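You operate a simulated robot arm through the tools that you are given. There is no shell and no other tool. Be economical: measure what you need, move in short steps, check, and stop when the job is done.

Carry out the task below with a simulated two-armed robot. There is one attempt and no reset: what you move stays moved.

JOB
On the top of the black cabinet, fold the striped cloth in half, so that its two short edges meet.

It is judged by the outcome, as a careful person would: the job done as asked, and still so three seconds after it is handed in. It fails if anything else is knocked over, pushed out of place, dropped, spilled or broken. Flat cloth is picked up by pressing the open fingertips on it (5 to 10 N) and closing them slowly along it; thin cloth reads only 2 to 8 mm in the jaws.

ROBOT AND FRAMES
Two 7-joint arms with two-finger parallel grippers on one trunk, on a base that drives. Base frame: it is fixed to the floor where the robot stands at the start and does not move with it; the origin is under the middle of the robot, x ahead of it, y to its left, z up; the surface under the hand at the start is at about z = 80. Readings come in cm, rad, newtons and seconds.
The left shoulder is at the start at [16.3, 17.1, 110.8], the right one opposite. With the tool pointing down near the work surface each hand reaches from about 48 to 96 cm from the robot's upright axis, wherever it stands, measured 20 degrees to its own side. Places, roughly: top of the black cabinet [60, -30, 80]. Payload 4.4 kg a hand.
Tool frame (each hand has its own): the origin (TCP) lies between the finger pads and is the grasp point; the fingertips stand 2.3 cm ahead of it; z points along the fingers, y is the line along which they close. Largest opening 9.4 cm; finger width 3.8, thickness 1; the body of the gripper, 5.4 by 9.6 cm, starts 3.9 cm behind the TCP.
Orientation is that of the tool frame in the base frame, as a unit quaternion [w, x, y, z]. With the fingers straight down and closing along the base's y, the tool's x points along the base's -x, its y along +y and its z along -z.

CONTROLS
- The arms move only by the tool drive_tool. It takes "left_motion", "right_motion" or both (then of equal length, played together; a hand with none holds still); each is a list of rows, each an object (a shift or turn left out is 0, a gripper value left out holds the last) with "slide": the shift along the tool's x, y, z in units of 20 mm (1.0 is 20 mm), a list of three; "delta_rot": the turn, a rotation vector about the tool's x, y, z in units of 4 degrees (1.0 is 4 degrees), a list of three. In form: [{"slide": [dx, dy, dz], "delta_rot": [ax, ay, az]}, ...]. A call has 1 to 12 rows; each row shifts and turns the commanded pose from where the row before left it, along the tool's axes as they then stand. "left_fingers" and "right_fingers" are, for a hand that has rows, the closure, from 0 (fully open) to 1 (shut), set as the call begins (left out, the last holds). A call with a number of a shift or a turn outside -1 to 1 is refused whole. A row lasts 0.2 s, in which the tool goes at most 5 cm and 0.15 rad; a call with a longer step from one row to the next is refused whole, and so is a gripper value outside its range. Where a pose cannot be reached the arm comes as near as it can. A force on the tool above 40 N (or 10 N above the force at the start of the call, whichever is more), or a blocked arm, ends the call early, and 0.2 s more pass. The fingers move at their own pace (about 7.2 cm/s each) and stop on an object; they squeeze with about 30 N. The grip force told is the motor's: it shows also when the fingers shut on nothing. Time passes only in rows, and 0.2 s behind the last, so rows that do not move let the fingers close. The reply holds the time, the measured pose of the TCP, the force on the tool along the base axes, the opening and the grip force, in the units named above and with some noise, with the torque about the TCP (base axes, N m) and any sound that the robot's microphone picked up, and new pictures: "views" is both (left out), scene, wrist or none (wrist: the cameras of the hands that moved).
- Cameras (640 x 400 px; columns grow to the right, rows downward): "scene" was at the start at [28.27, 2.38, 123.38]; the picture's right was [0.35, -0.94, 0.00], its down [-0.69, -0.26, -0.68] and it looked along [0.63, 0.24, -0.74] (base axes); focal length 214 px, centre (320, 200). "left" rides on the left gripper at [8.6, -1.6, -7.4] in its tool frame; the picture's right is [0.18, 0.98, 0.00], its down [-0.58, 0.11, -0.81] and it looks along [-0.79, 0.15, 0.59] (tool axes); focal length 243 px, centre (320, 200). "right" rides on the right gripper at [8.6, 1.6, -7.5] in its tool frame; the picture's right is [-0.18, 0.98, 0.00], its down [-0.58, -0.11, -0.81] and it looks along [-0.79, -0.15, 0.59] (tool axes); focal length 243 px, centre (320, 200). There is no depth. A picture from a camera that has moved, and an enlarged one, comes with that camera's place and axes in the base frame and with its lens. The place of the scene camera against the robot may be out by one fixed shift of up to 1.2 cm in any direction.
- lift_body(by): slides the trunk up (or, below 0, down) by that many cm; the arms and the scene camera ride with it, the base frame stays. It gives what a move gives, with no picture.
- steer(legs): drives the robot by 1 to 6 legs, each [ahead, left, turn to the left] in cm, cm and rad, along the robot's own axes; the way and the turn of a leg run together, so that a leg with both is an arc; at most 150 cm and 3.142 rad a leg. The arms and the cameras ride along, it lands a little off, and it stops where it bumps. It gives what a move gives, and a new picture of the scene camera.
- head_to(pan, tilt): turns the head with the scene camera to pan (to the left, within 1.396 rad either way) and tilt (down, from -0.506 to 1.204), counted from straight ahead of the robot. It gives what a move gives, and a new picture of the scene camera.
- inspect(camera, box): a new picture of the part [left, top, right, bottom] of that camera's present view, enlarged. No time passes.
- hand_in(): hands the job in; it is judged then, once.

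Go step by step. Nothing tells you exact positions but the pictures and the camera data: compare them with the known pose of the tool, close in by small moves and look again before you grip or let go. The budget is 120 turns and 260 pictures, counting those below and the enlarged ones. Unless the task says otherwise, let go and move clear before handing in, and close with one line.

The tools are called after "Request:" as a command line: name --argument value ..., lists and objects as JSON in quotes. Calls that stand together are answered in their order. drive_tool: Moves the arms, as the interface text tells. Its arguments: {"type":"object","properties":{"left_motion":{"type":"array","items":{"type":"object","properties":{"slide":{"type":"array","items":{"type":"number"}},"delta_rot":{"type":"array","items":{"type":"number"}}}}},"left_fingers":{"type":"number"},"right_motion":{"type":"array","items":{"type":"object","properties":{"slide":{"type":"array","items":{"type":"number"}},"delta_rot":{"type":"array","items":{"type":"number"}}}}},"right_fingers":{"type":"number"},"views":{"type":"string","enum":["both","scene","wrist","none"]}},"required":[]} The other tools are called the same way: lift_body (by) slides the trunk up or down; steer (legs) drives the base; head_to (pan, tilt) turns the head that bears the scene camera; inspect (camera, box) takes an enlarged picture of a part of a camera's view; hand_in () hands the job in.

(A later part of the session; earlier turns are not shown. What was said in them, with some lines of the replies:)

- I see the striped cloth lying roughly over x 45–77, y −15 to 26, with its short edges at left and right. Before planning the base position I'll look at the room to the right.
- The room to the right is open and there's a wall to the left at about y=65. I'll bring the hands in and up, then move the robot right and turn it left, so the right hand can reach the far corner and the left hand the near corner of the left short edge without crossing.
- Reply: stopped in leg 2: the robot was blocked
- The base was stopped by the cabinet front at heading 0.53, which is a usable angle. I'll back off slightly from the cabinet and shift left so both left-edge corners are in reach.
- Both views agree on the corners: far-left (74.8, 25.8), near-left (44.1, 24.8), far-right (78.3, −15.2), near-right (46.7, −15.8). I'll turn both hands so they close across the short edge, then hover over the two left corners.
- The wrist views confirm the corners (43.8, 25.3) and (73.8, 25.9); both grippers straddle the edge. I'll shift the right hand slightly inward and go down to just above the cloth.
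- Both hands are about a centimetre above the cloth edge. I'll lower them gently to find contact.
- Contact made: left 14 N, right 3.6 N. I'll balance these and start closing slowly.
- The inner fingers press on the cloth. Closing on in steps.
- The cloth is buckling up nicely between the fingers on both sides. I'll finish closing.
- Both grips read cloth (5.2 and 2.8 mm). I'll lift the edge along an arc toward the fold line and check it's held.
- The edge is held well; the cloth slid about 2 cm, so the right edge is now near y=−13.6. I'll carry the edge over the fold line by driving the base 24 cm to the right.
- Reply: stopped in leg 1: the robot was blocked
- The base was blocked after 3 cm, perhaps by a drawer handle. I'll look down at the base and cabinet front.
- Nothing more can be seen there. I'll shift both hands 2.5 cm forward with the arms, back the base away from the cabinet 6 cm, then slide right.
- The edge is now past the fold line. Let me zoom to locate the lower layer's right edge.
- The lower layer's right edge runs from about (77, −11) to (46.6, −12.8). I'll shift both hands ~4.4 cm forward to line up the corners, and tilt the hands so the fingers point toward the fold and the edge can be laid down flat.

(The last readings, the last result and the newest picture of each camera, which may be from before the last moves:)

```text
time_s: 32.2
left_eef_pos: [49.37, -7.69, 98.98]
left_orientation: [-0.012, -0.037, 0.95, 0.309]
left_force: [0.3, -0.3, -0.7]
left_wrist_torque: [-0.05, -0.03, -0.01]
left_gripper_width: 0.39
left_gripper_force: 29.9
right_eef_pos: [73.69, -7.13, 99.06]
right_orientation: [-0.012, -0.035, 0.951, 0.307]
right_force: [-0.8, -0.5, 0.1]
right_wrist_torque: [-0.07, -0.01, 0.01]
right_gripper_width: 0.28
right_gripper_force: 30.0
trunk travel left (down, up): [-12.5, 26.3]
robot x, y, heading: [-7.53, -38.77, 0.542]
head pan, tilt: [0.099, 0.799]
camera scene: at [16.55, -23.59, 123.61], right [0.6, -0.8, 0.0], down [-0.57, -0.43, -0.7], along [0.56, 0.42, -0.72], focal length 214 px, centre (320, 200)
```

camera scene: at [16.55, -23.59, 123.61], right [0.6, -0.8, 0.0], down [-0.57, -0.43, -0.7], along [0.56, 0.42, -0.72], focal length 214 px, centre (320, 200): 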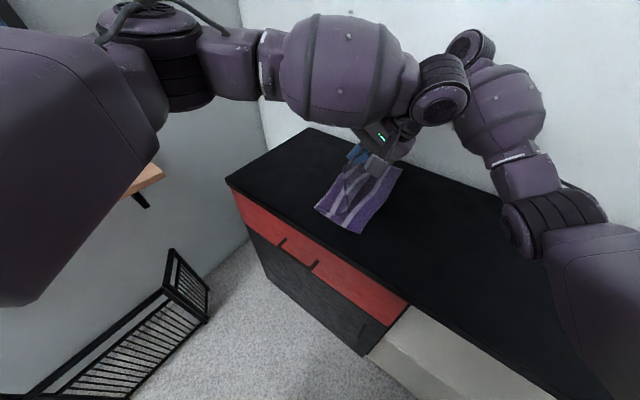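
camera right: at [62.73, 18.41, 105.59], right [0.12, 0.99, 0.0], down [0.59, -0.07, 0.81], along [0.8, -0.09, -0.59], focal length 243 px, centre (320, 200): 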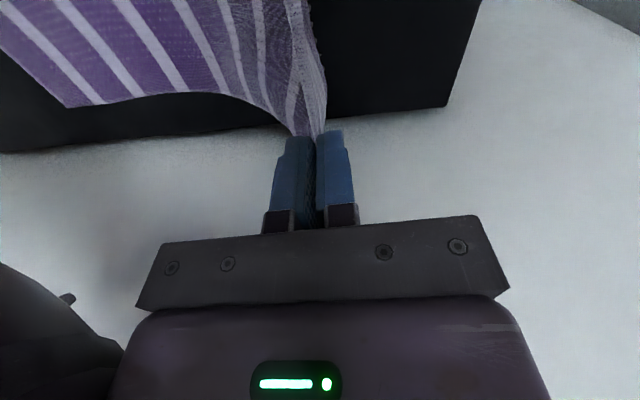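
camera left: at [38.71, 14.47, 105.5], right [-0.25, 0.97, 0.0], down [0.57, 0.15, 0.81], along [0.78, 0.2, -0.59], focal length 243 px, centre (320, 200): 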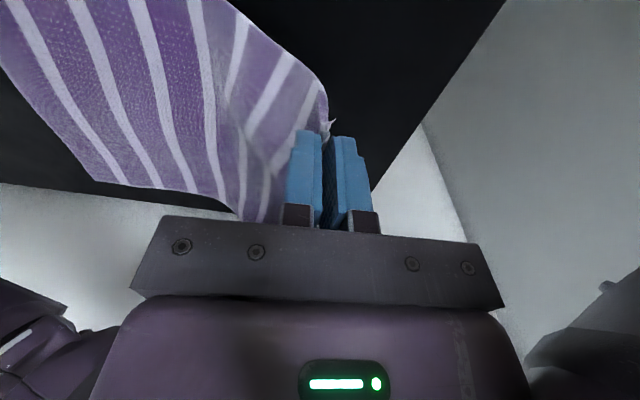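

Tilt reached with the cloth still held. Now lowering toward the right edge, stopping about 3 cm above it.

Request:
drive_tool --left_motion '[{"slide": [0, -0.7, 0.5]}, {"slide": [0, -0.7, 0.5]}, {"slide": [0, -0.7, 0.5]}, {"slide": [0, -0.7, 0.5]}, {"slide": [0, -0.7, 0.5]}, {"slide": [0, -0.7, 0.5]}, {"slide": [0, -0.7, 0.5]}]' --right_motion '[{"slide": [0, -0.65, 0.53]}, {"slide": [0, -0.65, 0.53]}, {"slide": [0, -0.65, 0.53]}, {"slide": [0, -0.65, 0.53]}, {"slide": [0, -0.65, 0.53]}, {"slide": [0, -0.65, 0.53]}, {"slide": [0, -0.65, 0.53]}]'

Request:
inspect --camera "scene" --box '[290, 120, 450, 250]'

```text
time_s: 33.8
left_eef_pos: [49.71, -11.38, 87.46]
left_orientation: [-0.012, -0.037, 0.95, 0.31]
left_force: [0.7, -0.3, -0.4]
left_wrist_torque: [-0.05, 0.01, -0.02]
left_gripper_width: 0.42
left_gripper_force: 30.2
right_eef_pos: [73.89, -9.74, 87.63]
right_orientation: [-0.012, -0.036, 0.951, 0.308]
right_force: [-1.4, -0.1, 0.1]
right_wrist_torque: [-0.05, 0.03, 0.03]
right_gripper_width: 0.26
right_gripper_force: 29.8
trunk travel left (down, up): [-12.5, 26.3]
robot x, y, heading: [-7.67, -38.67, 0.546]
head pan, tilt: [0.099, 0.799]
camera scene: at [16.61, -23.54, 123.58], right [0.6, -0.8, 0.0], down [-0.57, -0.43, -0.7], along [0.56, 0.42, -0.72], focal length 214 px, centre (320, 200)
camera right: at [65.55, -13.58, 94.63], right [0.12, 0.81, 0.58], down [0.62, -0.52, 0.59], along [0.77, 0.29, -0.57], focal length 243 px, centre (320, 200)
camera left: at [41.49, -17.83, 92.51], right [-0.25, 0.78, 0.58], down [0.61, -0.34, 0.72], along [0.75, 0.53, -0.39], focal length 243 px, centre (320, 200)
```

scene: 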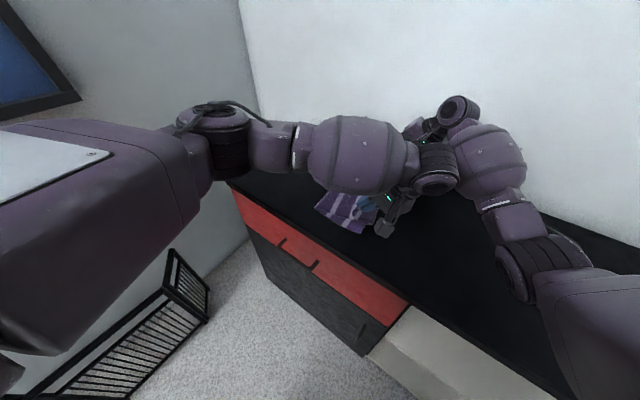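
right: 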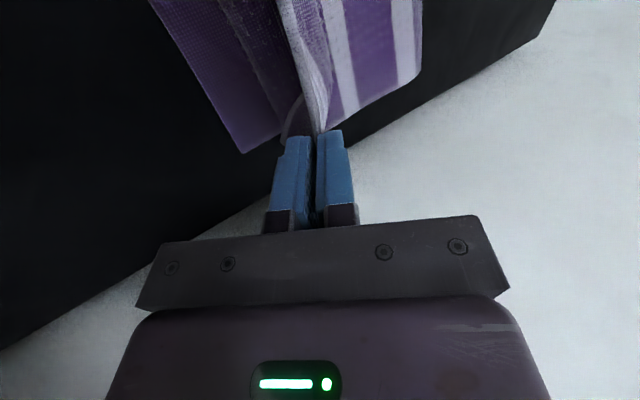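
left: 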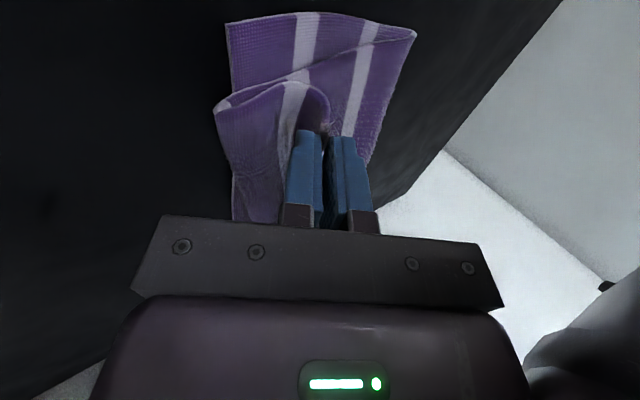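

```text
3.08 times, centred on (370, 185) of scene
camera zoom: at [16.61, -23.54, 123.58], right [0.6, -0.8, 0.0], down [-0.57, -0.43, -0.7], along [0.56, 0.42, -0.72], focal length 660 px, centre (166, 246)
```

zoom: 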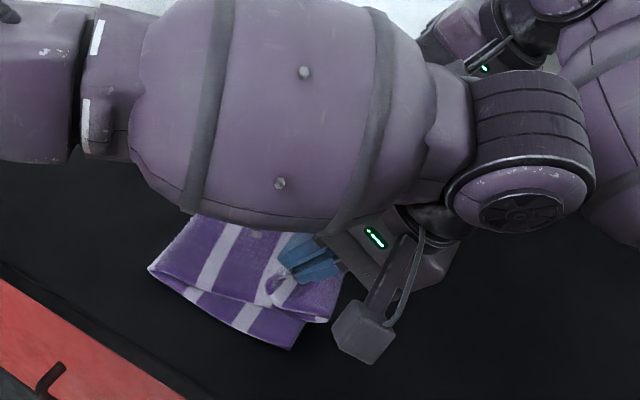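

The upper layer is too long: the fold sits at y≈2 instead of ≈7.5, because I lifted too high. I'll raise a bit and carry the edge back left so the cloth re-lays, then bring it over again on a lower arc.

Request:
drive_tool --left_motion '[{"slide": [0, 0.75, -0.18]}, {"slide": [0, 0.75, -0.18]}, {"slide": [0, 0.75, -0.18]}, {"slide": [0, 0.75, -0.18]}, {"slide": [0, 0.75, -0.18]}, {"slide": [0, 0.75, -0.18]}]' --right_motion '[{"slide": [0, 0.75, -0.18]}, {"slide": [0, 0.75, -0.18]}, {"slide": [0, 0.75, -0.18]}, {"slide": [0, 0.75, -0.18]}, {"slide": [0, 0.75, -0.18]}, {"slide": [0, 0.75, -0.18]}]' --views "none"

Request:
steer --legs '[[7.8, 12.8, 0]]'

Request:
inspect --camera "left" --box '[0, 0, 640, 400]'

Request:
inspect --camera "right" --box '[0, 0, 640, 400]'

Request:
inspect --camera "scene" --box '[290, 120, 450, 250]'

```text
time_s: 35.2
left_eef_pos: [49.13, -5.47, 94.63]
left_orientation: [-0.012, -0.038, 0.95, 0.309]
left_force: [1.6, 0.1, -0.2]
left_wrist_torque: [-0.04, -0.02, -0.02]
left_gripper_width: 0.41
left_gripper_force: 29.9
right_eef_pos: [73.32, -3.87, 94.7]
right_orientation: [-0.013, -0.037, 0.951, 0.307]
right_force: [-0.7, -0.4, -0.7]
right_wrist_torque: [-0.03, -0.02, 0.0]
right_gripper_width: 0.24
right_gripper_force: 29.7
trunk travel left (down, up): [-12.5, 26.3]
robot x, y, heading: [-7.63, -38.56, 0.54]
head pan, tilt: [0.099, 0.799]
```

```text
time_s: 36.9
left_eef_pos: [49.38, 9.23, 94.44]
left_orientation: [-0.012, -0.037, 0.951, 0.308]
left_force: [0.7, 0.8, -1.3]
left_wrist_torque: [-0.07, 0.0, -0.01]
left_gripper_width: 0.4
left_gripper_force: 30.3
right_eef_pos: [73.63, 10.92, 94.74]
right_orientation: [-0.011, -0.036, 0.951, 0.307]
right_force: [-0.8, 0.1, 0.2]
right_wrist_torque: [-0.09, 0.06, 0.01]
right_gripper_width: 0.26
right_gripper_force: 29.8
trunk travel left (down, up): [-12.5, 26.3]
robot x, y, heading: [-7.9, -24.1, 0.548]
head pan, tilt: [0.099, 0.799]
camera scene: at [16.74, -8.85, 123.6], right [0.6, -0.8, 0.0], down [-0.57, -0.43, -0.7], along [0.56, 0.42, -0.72], focal length 214 px, centre (320, 200)
```

scene: 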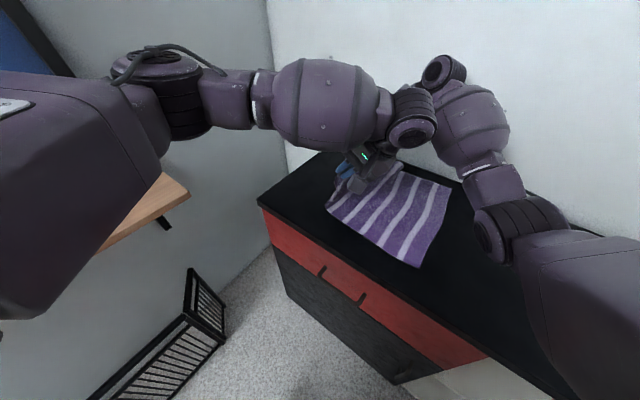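

```text
1.00 times, centred on (320, 200) of left (not enlarged: the box is as wide or as high as the picture)
camera zoom: at [41.12, 2.89, 99.71], right [-0.25, 0.78, 0.58], down [0.61, -0.34, 0.72], along [0.75, 0.53, -0.39], focal length 243 px, centre (320, 200)
```

zoom: 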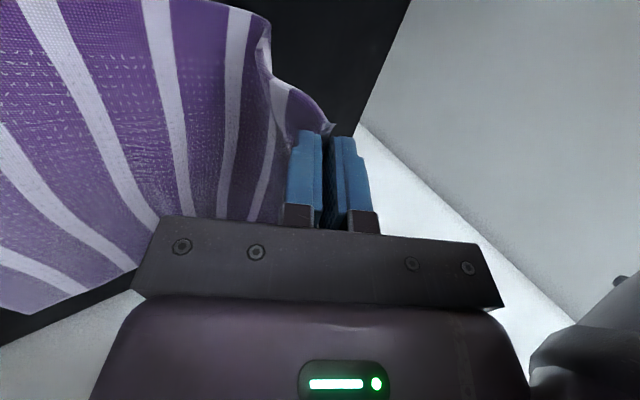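

```text
1.00 times, centred on (320, 200) of right (not enlarged: the box is as wide or as high as the picture)
camera zoom: at [65.2, 7.07, 101.65], right [0.12, 0.81, 0.58], down [0.62, -0.51, 0.59], along [0.77, 0.29, -0.57], focal length 243 px, centre (320, 200)
```

zoom: 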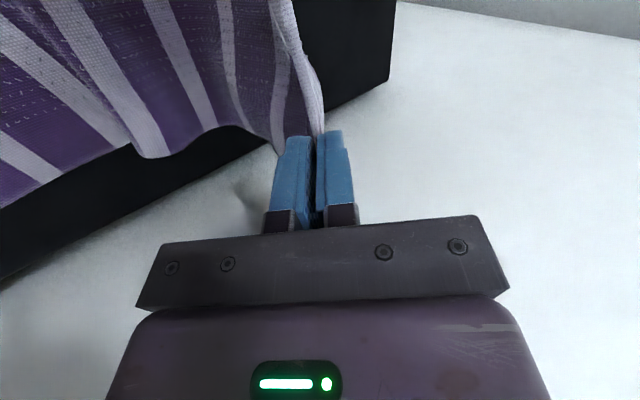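

```text
3.08 times, centred on (370, 185) of scene
camera zoom: at [16.74, -8.85, 123.6], right [0.6, -0.8, 0.0], down [-0.57, -0.43, -0.7], along [0.56, 0.42, -0.72], focal length 660 px, centre (166, 246)
```

zoom: 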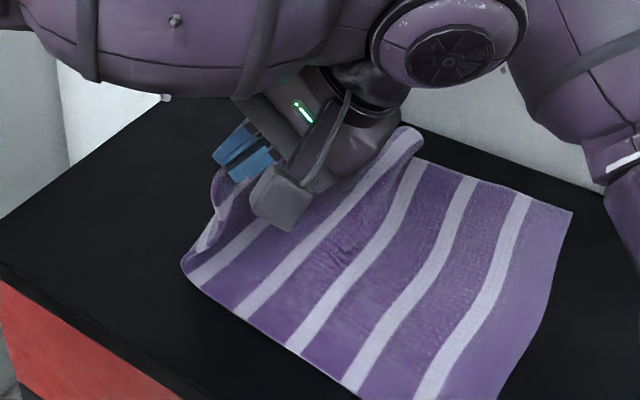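

The lower layer is re-laid well past the fold point, with its right edge unchanged at y≈−12 to −13. Now carrying the edge right again at this lower height.

Request:
steer --legs '[[-7.8, -12.8, 0]]'

Request:
inspect --camera "scene" --box '[290, 120, 450, 250]'

Request:
inspect --camera "left" --box '[0, 0, 640, 400]'

```text
time_s: 38.7
left_eef_pos: [49.69, -5.36, 94.58]
left_orientation: [-0.012, -0.038, 0.95, 0.309]
left_force: [1.2, 0.5, -0.6]
left_wrist_torque: [-0.08, 0.0, 0.01]
left_gripper_width: 0.4
left_gripper_force: 30.1
right_eef_pos: [74.06, -4.01, 94.6]
right_orientation: [-0.013, -0.037, 0.951, 0.308]
right_force: [-0.8, 0.0, 0.4]
right_wrist_torque: [-0.07, 0.0, 0.01]
right_gripper_width: 0.28
right_gripper_force: 29.8
trunk travel left (down, up): [-12.5, 26.3]
robot x, y, heading: [-7.25, -38.66, 0.547]
head pan, tilt: [0.099, 0.799]
camera scene: at [17.11, -23.6, 123.61], right [0.6, -0.8, 0.0], down [-0.57, -0.43, -0.7], along [0.56, 0.42, -0.72], focal length 214 px, centre (320, 200)
```

scene: 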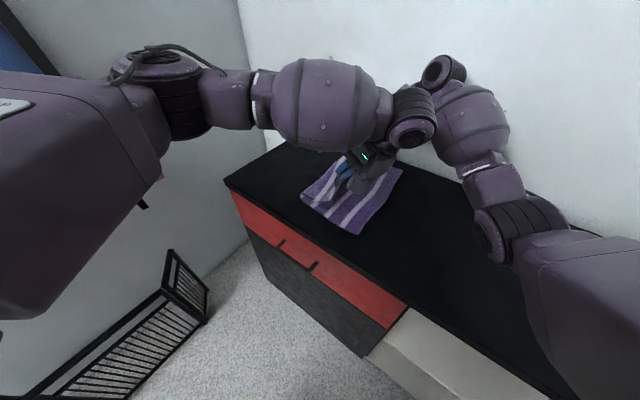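

```text
3.08 times, centred on (370, 185) of scene
camera zoom: at [17.11, -23.6, 123.61], right [0.6, -0.8, 0.0], down [-0.57, -0.43, -0.7], along [0.56, 0.42, -0.72], focal length 660 px, centre (166, 246)
```

zoom: 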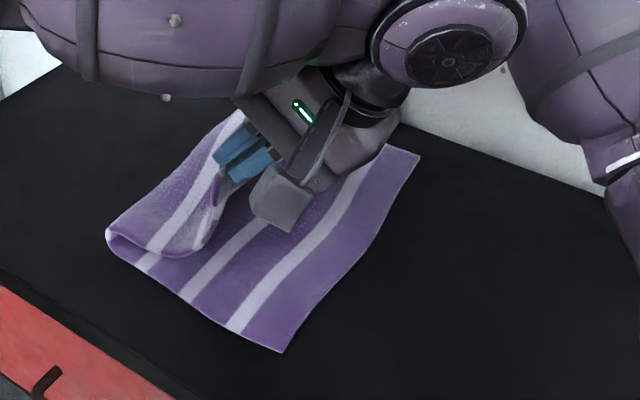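

```text
1.00 times, centred on (320, 200) of left (not enlarged: the box is as wide or as high as the picture)
camera zoom: at [41.49, -11.85, 99.71], right [-0.25, 0.78, 0.58], down [0.61, -0.34, 0.72], along [0.75, 0.53, -0.39], focal length 243 px, centre (320, 200)
```

zoom: 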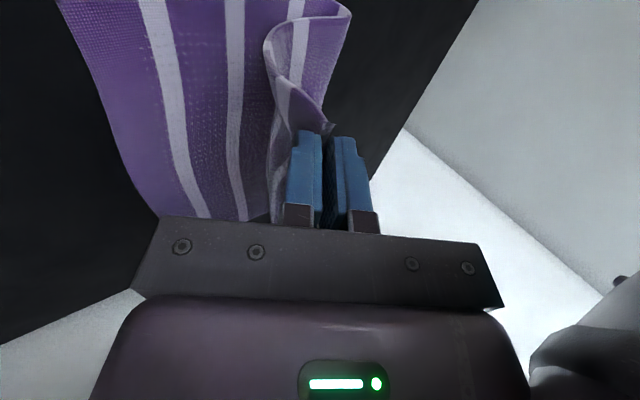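

Now the fold is at y≈6.7 with the lower edge at −12.6, nearly half and half. I'll bring the held edge down over the lower edge.

Request:
drive_tool --left_motion '[{"slide": [0, -0.79, 0.27]}, {"slide": [0, -0.79, 0.27]}, {"slide": [0, -0.79, 0.27]}, {"slide": [0, -0.79, 0.27]}, {"slide": [0, -0.79, 0.27]}, {"slide": [0, -0.79, 0.27]}, {"slide": [0, -0.79, 0.27]}]' --right_motion '[{"slide": [0, -0.79, 0.27]}, {"slide": [0, -0.79, 0.27]}, {"slide": [0, -0.79, 0.27]}, {"slide": [0, -0.79, 0.27]}, {"slide": [0, -0.79, 0.27]}, {"slide": [0, -0.79, 0.27]}, {"slide": [0, -0.79, 0.27]}]'

Request:
inspect --camera "scene" --box '[290, 120, 450, 250]'

```text
time_s: 40.3
left_eef_pos: [50.36, -12.54, 85.0]
left_orientation: [-0.012, -0.036, 0.95, 0.31]
left_force: [0.4, 0.3, 0.0]
left_wrist_torque: [-0.07, 0.02, -0.03]
left_gripper_width: 0.37
left_gripper_force: 30.3
right_eef_pos: [74.37, -10.6, 84.9]
right_orientation: [-0.012, -0.037, 0.95, 0.308]
right_force: [0.0, 0.0, -0.5]
right_wrist_torque: [-0.06, -0.01, 0.01]
right_gripper_width: 0.25
right_gripper_force: 29.9
trunk travel left (down, up): [-12.5, 26.3]
robot x, y, heading: [-7.16, -38.83, 0.541]
head pan, tilt: [0.099, 0.799]
camera scene: at [17.17, -23.57, 123.58], right [0.6, -0.8, 0.0], down [-0.57, -0.43, -0.7], along [0.56, 0.42, -0.72], focal length 214 px, centre (320, 200)
camera right: at [66.01, -14.36, 91.91], right [0.12, 0.81, 0.58], down [0.62, -0.51, 0.59], along [0.77, 0.29, -0.57], focal length 243 px, centre (320, 200)
camera left: at [42.1, -18.92, 90.1], right [-0.25, 0.78, 0.58], down [0.61, -0.34, 0.72], along [0.75, 0.53, -0.39], focal length 243 px, centre (320, 200)
```

scene: 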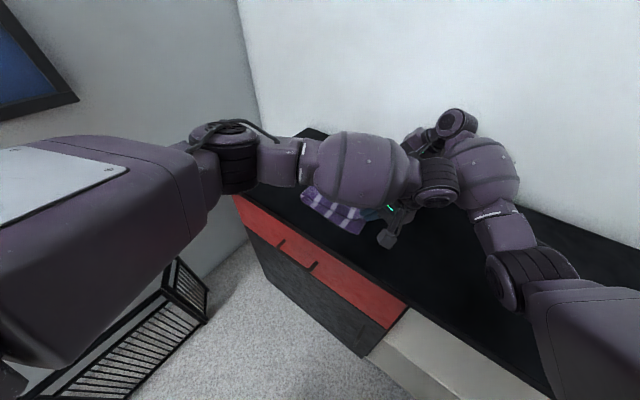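
right: 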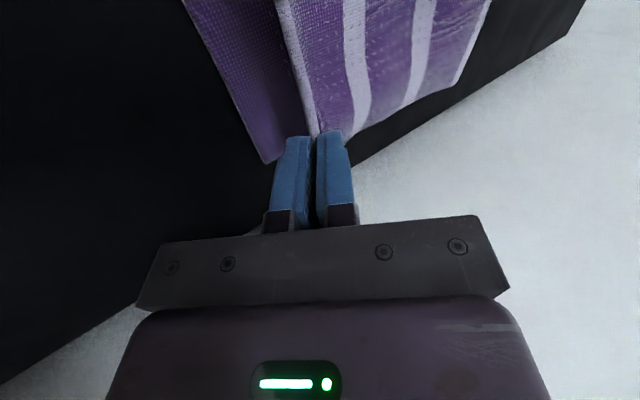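
left: 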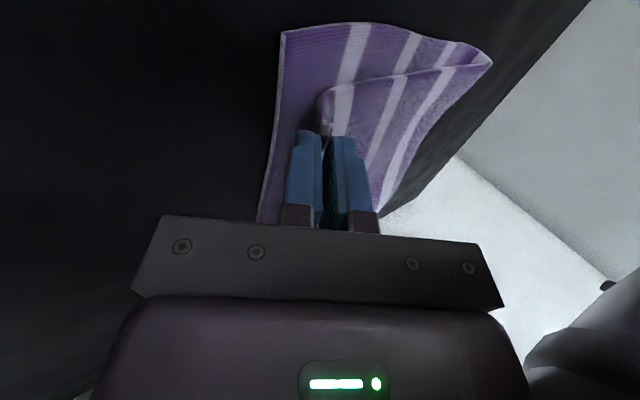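

```text
3.08 times, centred on (370, 185) of scene
camera zoom: at [17.17, -23.57, 123.58], right [0.6, -0.8, 0.0], down [-0.57, -0.43, -0.7], along [0.56, 0.42, -0.72], focal length 660 px, centre (166, 246)
```

zoom: 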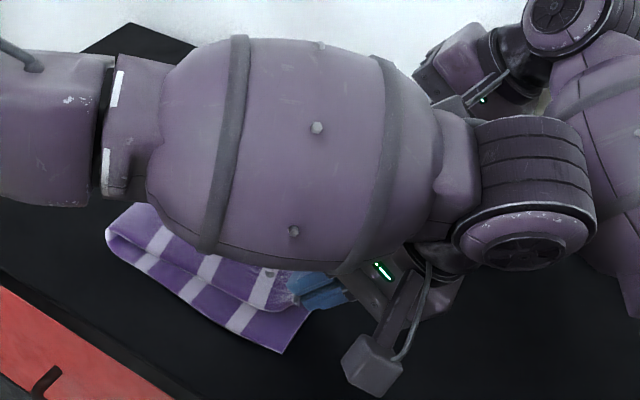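

Very close. Wrist views put the lower corners at (75.7, −11.3) and (45.8, −12.3), so I'll shift both hands 1.7 cm back in x and lower to release height.

Request:
drive_tool --left_motion '[{"slide": [0.43, 0.1, 0.05]}, {"slide": [0.43, 0.1, 0.05]}, {"slide": [0, -0.15, 0.2]}]' --right_motion '[{"slide": [0.43, -0.05, 0]}, {"slide": [0.43, -0.05, 0]}, {"slide": [0, -0.15, 0.2]}]' --views "wrist"

```text
time_s: 41.1
left_eef_pos: [48.6, -11.99, 84.57]
left_orientation: [-0.014, -0.037, 0.951, 0.308]
left_force: [0.9, 0.0, 0.7]
left_wrist_torque: [-0.06, -0.03, -0.01]
left_gripper_width: 0.42
left_gripper_force: 30.3
right_eef_pos: [72.96, -11.04, 84.4]
right_orientation: [-0.012, -0.036, 0.951, 0.307]
right_force: [-0.8, -0.4, -0.2]
right_wrist_torque: [-0.04, 0.04, 0.02]
right_gripper_width: 0.27
right_gripper_force: 30.1
trunk travel left (down, up): [-12.5, 26.3]
robot x, y, heading: [-7.4, -38.69, 0.541]
head pan, tilt: [0.099, 0.799]
camera right: at [64.49, -14.82, 91.42], right [0.12, 0.81, 0.58], down [0.62, -0.51, 0.59], along [0.77, 0.29, -0.57], focal length 243 px, centre (320, 200)
camera left: at [40.36, -18.35, 89.71], right [-0.25, 0.78, 0.58], down [0.61, -0.34, 0.72], along [0.75, 0.53, -0.39], focal length 243 px, centre (320, 200)
```

right: 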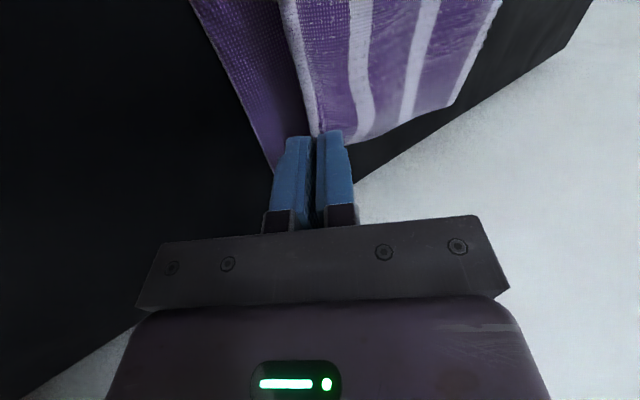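
left: 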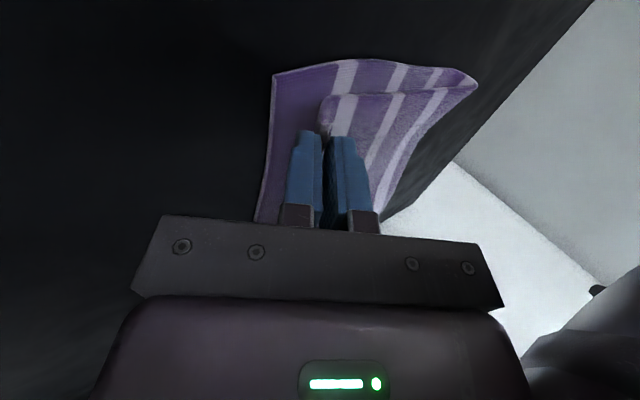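

The upper edge is still about 1–2 cm short of the lower edge, so I'll move the hands another 1.3 cm right and then open slightly.

Request:
drive_tool --left_motion '[{"slide": [0, -0.3, -0.12]}, {"slide": [0, -0.3, -0.12]}, {}]' --right_motion '[{"slide": [0, -0.3, -0.12]}, {"slide": [0, -0.3, -0.12]}, {}]' --views "wrist"

Request:
drive_tool --left_motion '[{}, {}]' --right_motion '[{}, {}]' --left_fingers 0.84 --right_fingers 0.84 --views "wrist"

```text
time_s: 41.9
left_eef_pos: [48.63, -12.99, 84.42]
left_orientation: [-0.011, -0.038, 0.95, 0.309]
left_force: [1.8, 0.6, -0.2]
left_wrist_torque: [-0.08, -0.01, -0.02]
left_gripper_width: 0.42
left_gripper_force: 30.0
right_eef_pos: [72.83, -11.97, 84.62]
right_orientation: [-0.011, -0.036, 0.951, 0.308]
right_force: [-1.4, 0.0, -0.1]
right_wrist_torque: [-0.04, 0.0, 0.03]
right_gripper_width: 0.27
right_gripper_force: 30.2
trunk travel left (down, up): [-12.5, 26.3]
robot x, y, heading: [-7.02, -38.33, 0.549]
head pan, tilt: [0.099, 0.799]
camera right: at [64.42, -15.81, 91.47], right [0.12, 0.81, 0.58], down [0.62, -0.51, 0.59], along [0.77, 0.29, -0.56], focal length 243 px, centre (320, 200)
camera left: at [40.31, -19.44, 89.58], right [-0.25, 0.78, 0.58], down [0.61, -0.34, 0.72], along [0.75, 0.53, -0.39], focal length 243 px, centre (320, 200)
```

right: 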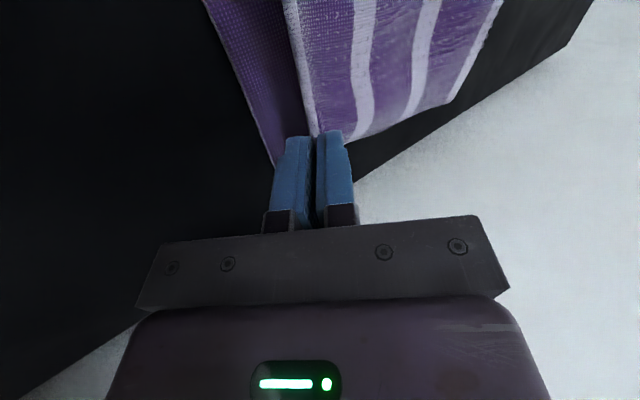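
left: 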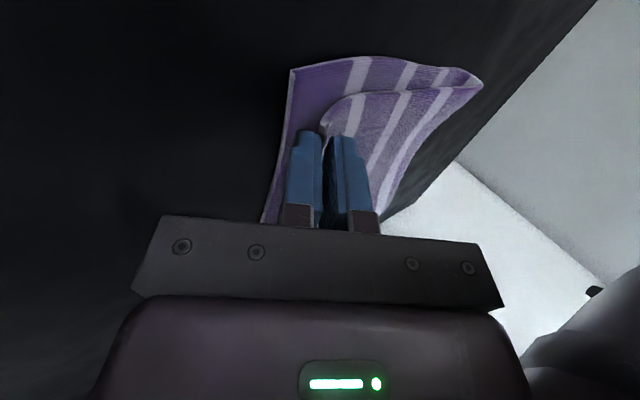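

```text
time_s: 42.5
left_eef_pos: [48.56, -13.05, 84.41]
left_orientation: [-0.011, -0.037, 0.95, 0.309]
left_force: [1.1, 0.6, -0.5]
left_wrist_torque: [-0.04, -0.01, -0.01]
left_gripper_width: 1.47
left_gripper_force: 0.1
right_eef_pos: [72.86, -12.08, 84.36]
right_orientation: [-0.011, -0.038, 0.951, 0.308]
right_force: [0.6, -0.1, 0.5]
right_wrist_torque: [-0.04, -0.02, 0.01]
right_gripper_width: 1.51
right_gripper_force: 0.0
trunk travel left (down, up): [-12.5, 26.3]
robot x, y, heading: [-6.88, -38.39, 0.548]
head pan, tilt: [0.099, 0.799]
camera right: at [64.43, -15.81, 91.45], right [0.12, 0.81, 0.58], down [0.62, -0.51, 0.59], along [0.77, 0.29, -0.56], focal length 243 px, centre (320, 200)
camera left: at [40.3, -19.43, 89.56], right [-0.25, 0.78, 0.58], down [0.61, -0.34, 0.72], along [0.75, 0.53, -0.39], focal length 243 px, centre (320, 200)
```

right: 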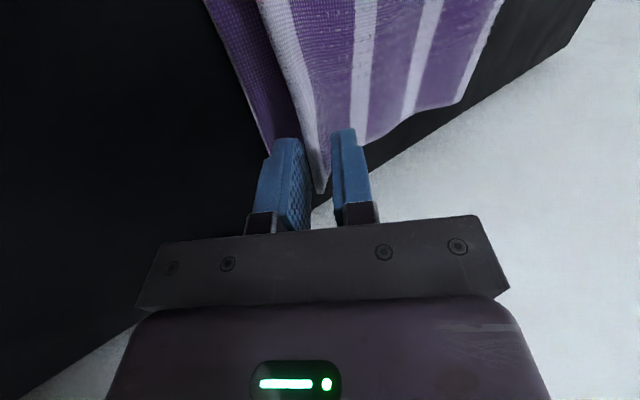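
left: 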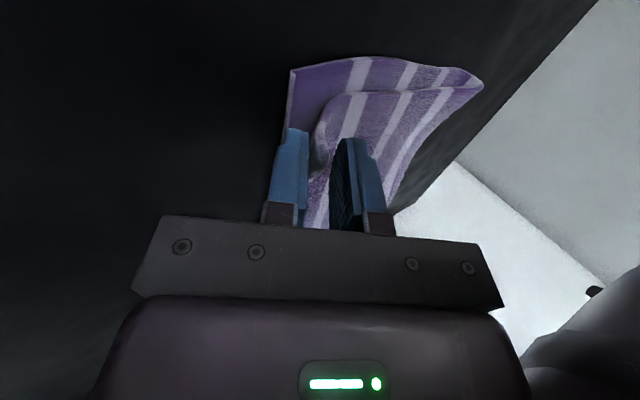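

The cloth is released and lying across the lower fingers. I'll withdraw along the finger direction slowly.

Request:
drive_tool --left_motion '[{"slide": [0, 0, -0.4]}, {"slide": [0, 0, -0.5]}, {"slide": [0, 0, -0.5]}, {"slide": [0, 0, -0.7]}, {"slide": [0, 0, -1]}, {"slide": [0, 0, -1]}]' --right_motion '[{"slide": [0, 0, -0.4]}, {"slide": [0, 0, -0.5]}, {"slide": [0, 0, -0.5]}, {"slide": [0, 0, -0.7]}, {"slide": [0, 0, -1]}, {"slide": [0, 0, -1]}]'

```text
time_s: 43.9
left_eef_pos: [49.06, -17.82, 91.0]
left_orientation: [-0.011, -0.038, 0.95, 0.308]
left_force: [-0.5, 0.5, -0.5]
left_wrist_torque: [0.04, -0.04, -0.01]
left_gripper_width: 1.5
left_gripper_force: 0.0
right_eef_pos: [73.14, -17.08, 91.13]
right_orientation: [-0.012, -0.035, 0.95, 0.309]
right_force: [0.3, -0.1, 0.1]
right_wrist_torque: [-0.01, -0.01, -0.03]
right_gripper_width: 1.51
right_gripper_force: 0.0
trunk travel left (down, up): [-12.5, 26.3]
robot x, y, heading: [-7.21, -38.21, 0.546]
head pan, tilt: [0.099, 0.799]
camera scene: at [17.04, -23.63, 123.64], right [0.6, -0.8, 0.0], down [-0.57, -0.43, -0.7], along [0.56, 0.42, -0.72], focal length 214 px, centre (320, 200)
camera right: at [64.72, -20.92, 98.17], right [0.12, 0.81, 0.58], down [0.62, -0.51, 0.59], along [0.77, 0.29, -0.57], focal length 243 px, centre (320, 200)
camera left: at [40.84, -24.21, 96.18], right [-0.25, 0.78, 0.58], down [0.61, -0.34, 0.72], along [0.75, 0.53, -0.39], focal length 243 px, centre (320, 200)
```

scene: 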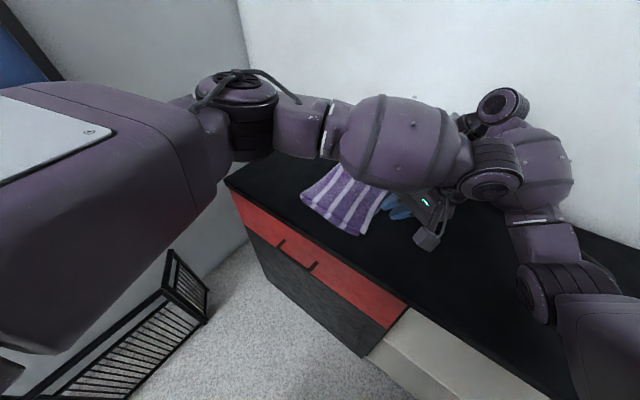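
right: 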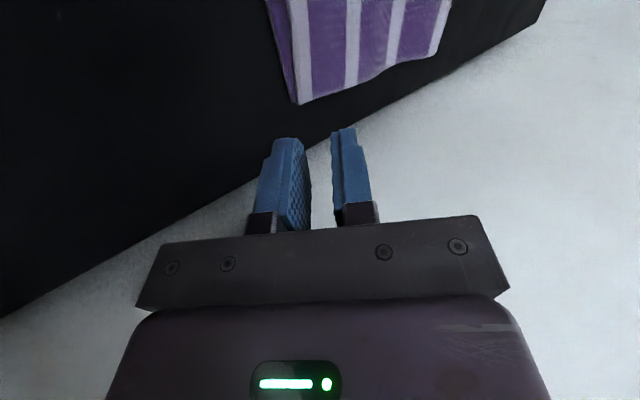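
left: 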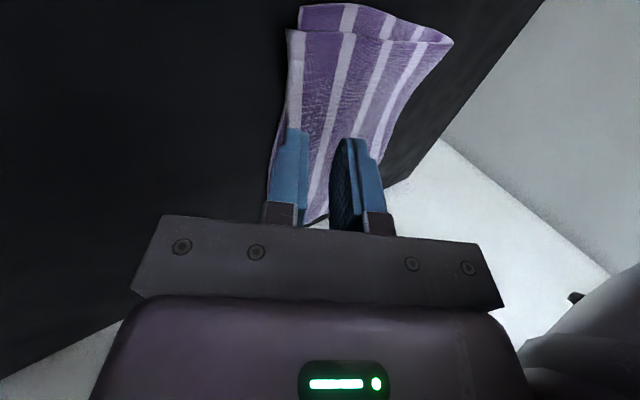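

The fold looks very good. I'll move the arms clear to check the result properly.

Request:
drive_tool --left_motion '[{"slide": [0, 0, -1]}, {"slide": [0, 0, -1]}, {"slide": [0, 0, -1]}, {"slide": [0, 0, -1]}, {"slide": [0, 0, -1]}]' --right_motion '[{"slide": [0, 0, -1]}, {"slide": [0, 0, -1]}, {"slide": [0, 0, -1]}, {"slide": [0, 0, -1]}, {"slide": [0, 0, -1]}]' --views "none"

Request:
steer --legs '[[-9.4, -15.4, 0]]'

Request:
inspect --camera "scene" --box '[240, 90, 400, 220]'

Request:
inspect --camera "left" --box '[0, 0, 640, 400]'

```text
time_s: 45.1
left_eef_pos: [49.51, -23.84, 99.33]
left_orientation: [-0.011, -0.037, 0.95, 0.309]
left_force: [0.0, -0.9, -0.4]
left_wrist_torque: [0.02, -0.01, -0.03]
left_gripper_width: 1.52
left_gripper_force: 0.1
right_eef_pos: [73.23, -22.95, 98.99]
right_orientation: [-0.011, -0.037, 0.95, 0.308]
right_force: [-0.4, 0.2, 0.0]
right_wrist_torque: [0.03, 0.01, -0.01]
right_gripper_width: 1.52
right_gripper_force: 0.0
trunk travel left (down, up): [-12.5, 26.3]
robot x, y, heading: [-7.34, -38.55, 0.541]
head pan, tilt: [0.099, 0.799]
```

```text
time_s: 47.1
left_eef_pos: [49.79, -41.93, 99.05]
left_orientation: [-0.011, -0.035, 0.951, 0.308]
left_force: [0.7, -0.2, 0.8]
left_wrist_torque: [0.0, -0.03, 0.01]
left_gripper_width: 1.5
left_gripper_force: 0.1
right_eef_pos: [73.74, -41.16, 98.81]
right_orientation: [-0.011, -0.034, 0.951, 0.308]
right_force: [-0.5, -0.7, 0.2]
right_wrist_torque: [0.03, -0.01, 0.01]
right_gripper_width: 1.49
right_gripper_force: 0.1
trunk travel left (down, up): [-12.5, 26.3]
robot x, y, heading: [-7.15, -56.46, 0.54]
head pan, tilt: [0.099, 0.799]
camera scene: at [17.43, -41.59, 123.61], right [0.6, -0.8, 0.0], down [-0.57, -0.43, -0.7], along [0.56, 0.42, -0.72], focal length 214 px, centre (320, 200)
```

scene: 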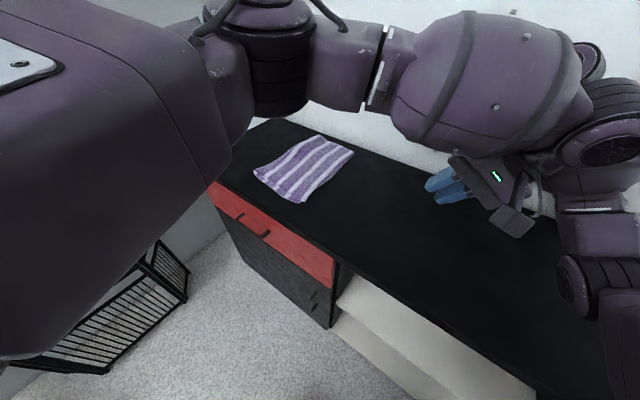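

```text
3.08 times, centred on (320, 155) of scene
camera zoom: at [17.43, -41.59, 123.61], right [0.6, -0.8, 0.0], down [-0.57, -0.43, -0.7], along [0.56, 0.42, -0.72], focal length 660 px, centre (320, 338)
```

zoom: 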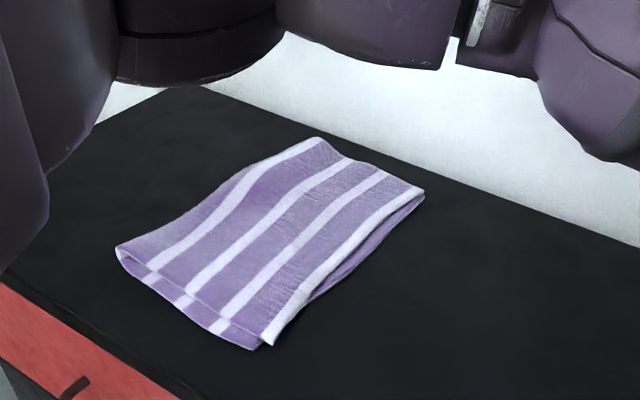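

```text
1.00 times, centred on (320, 200) of left (not enlarged: the box is as wide or as high as the picture)
camera zoom: at [41.61, -48.26, 104.33], right [-0.24, 0.78, 0.58], down [0.61, -0.34, 0.72], along [0.76, 0.53, -0.39], focal length 243 px, centre (320, 200)
```

zoom: 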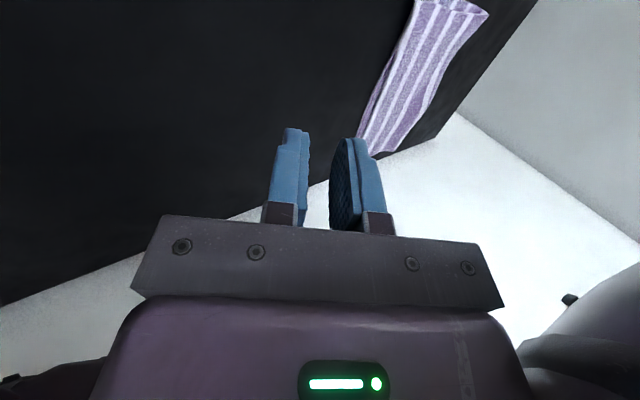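

The cloth is folded in half: the two short edges meet within about 1 cm, and both hands are open and clear. Nothing else looks disturbed, so I'm handing in.

Request:
hand_in

```text
The job is handed in.
```

The striped cloth is folded in half on top of the black cabinet, with its two short edges meeting to within about 1 cm. The job is handed in. The robot's base bumped something twice while getting into position, probably the cabinet front, but the pictures show nothing else disturbed.
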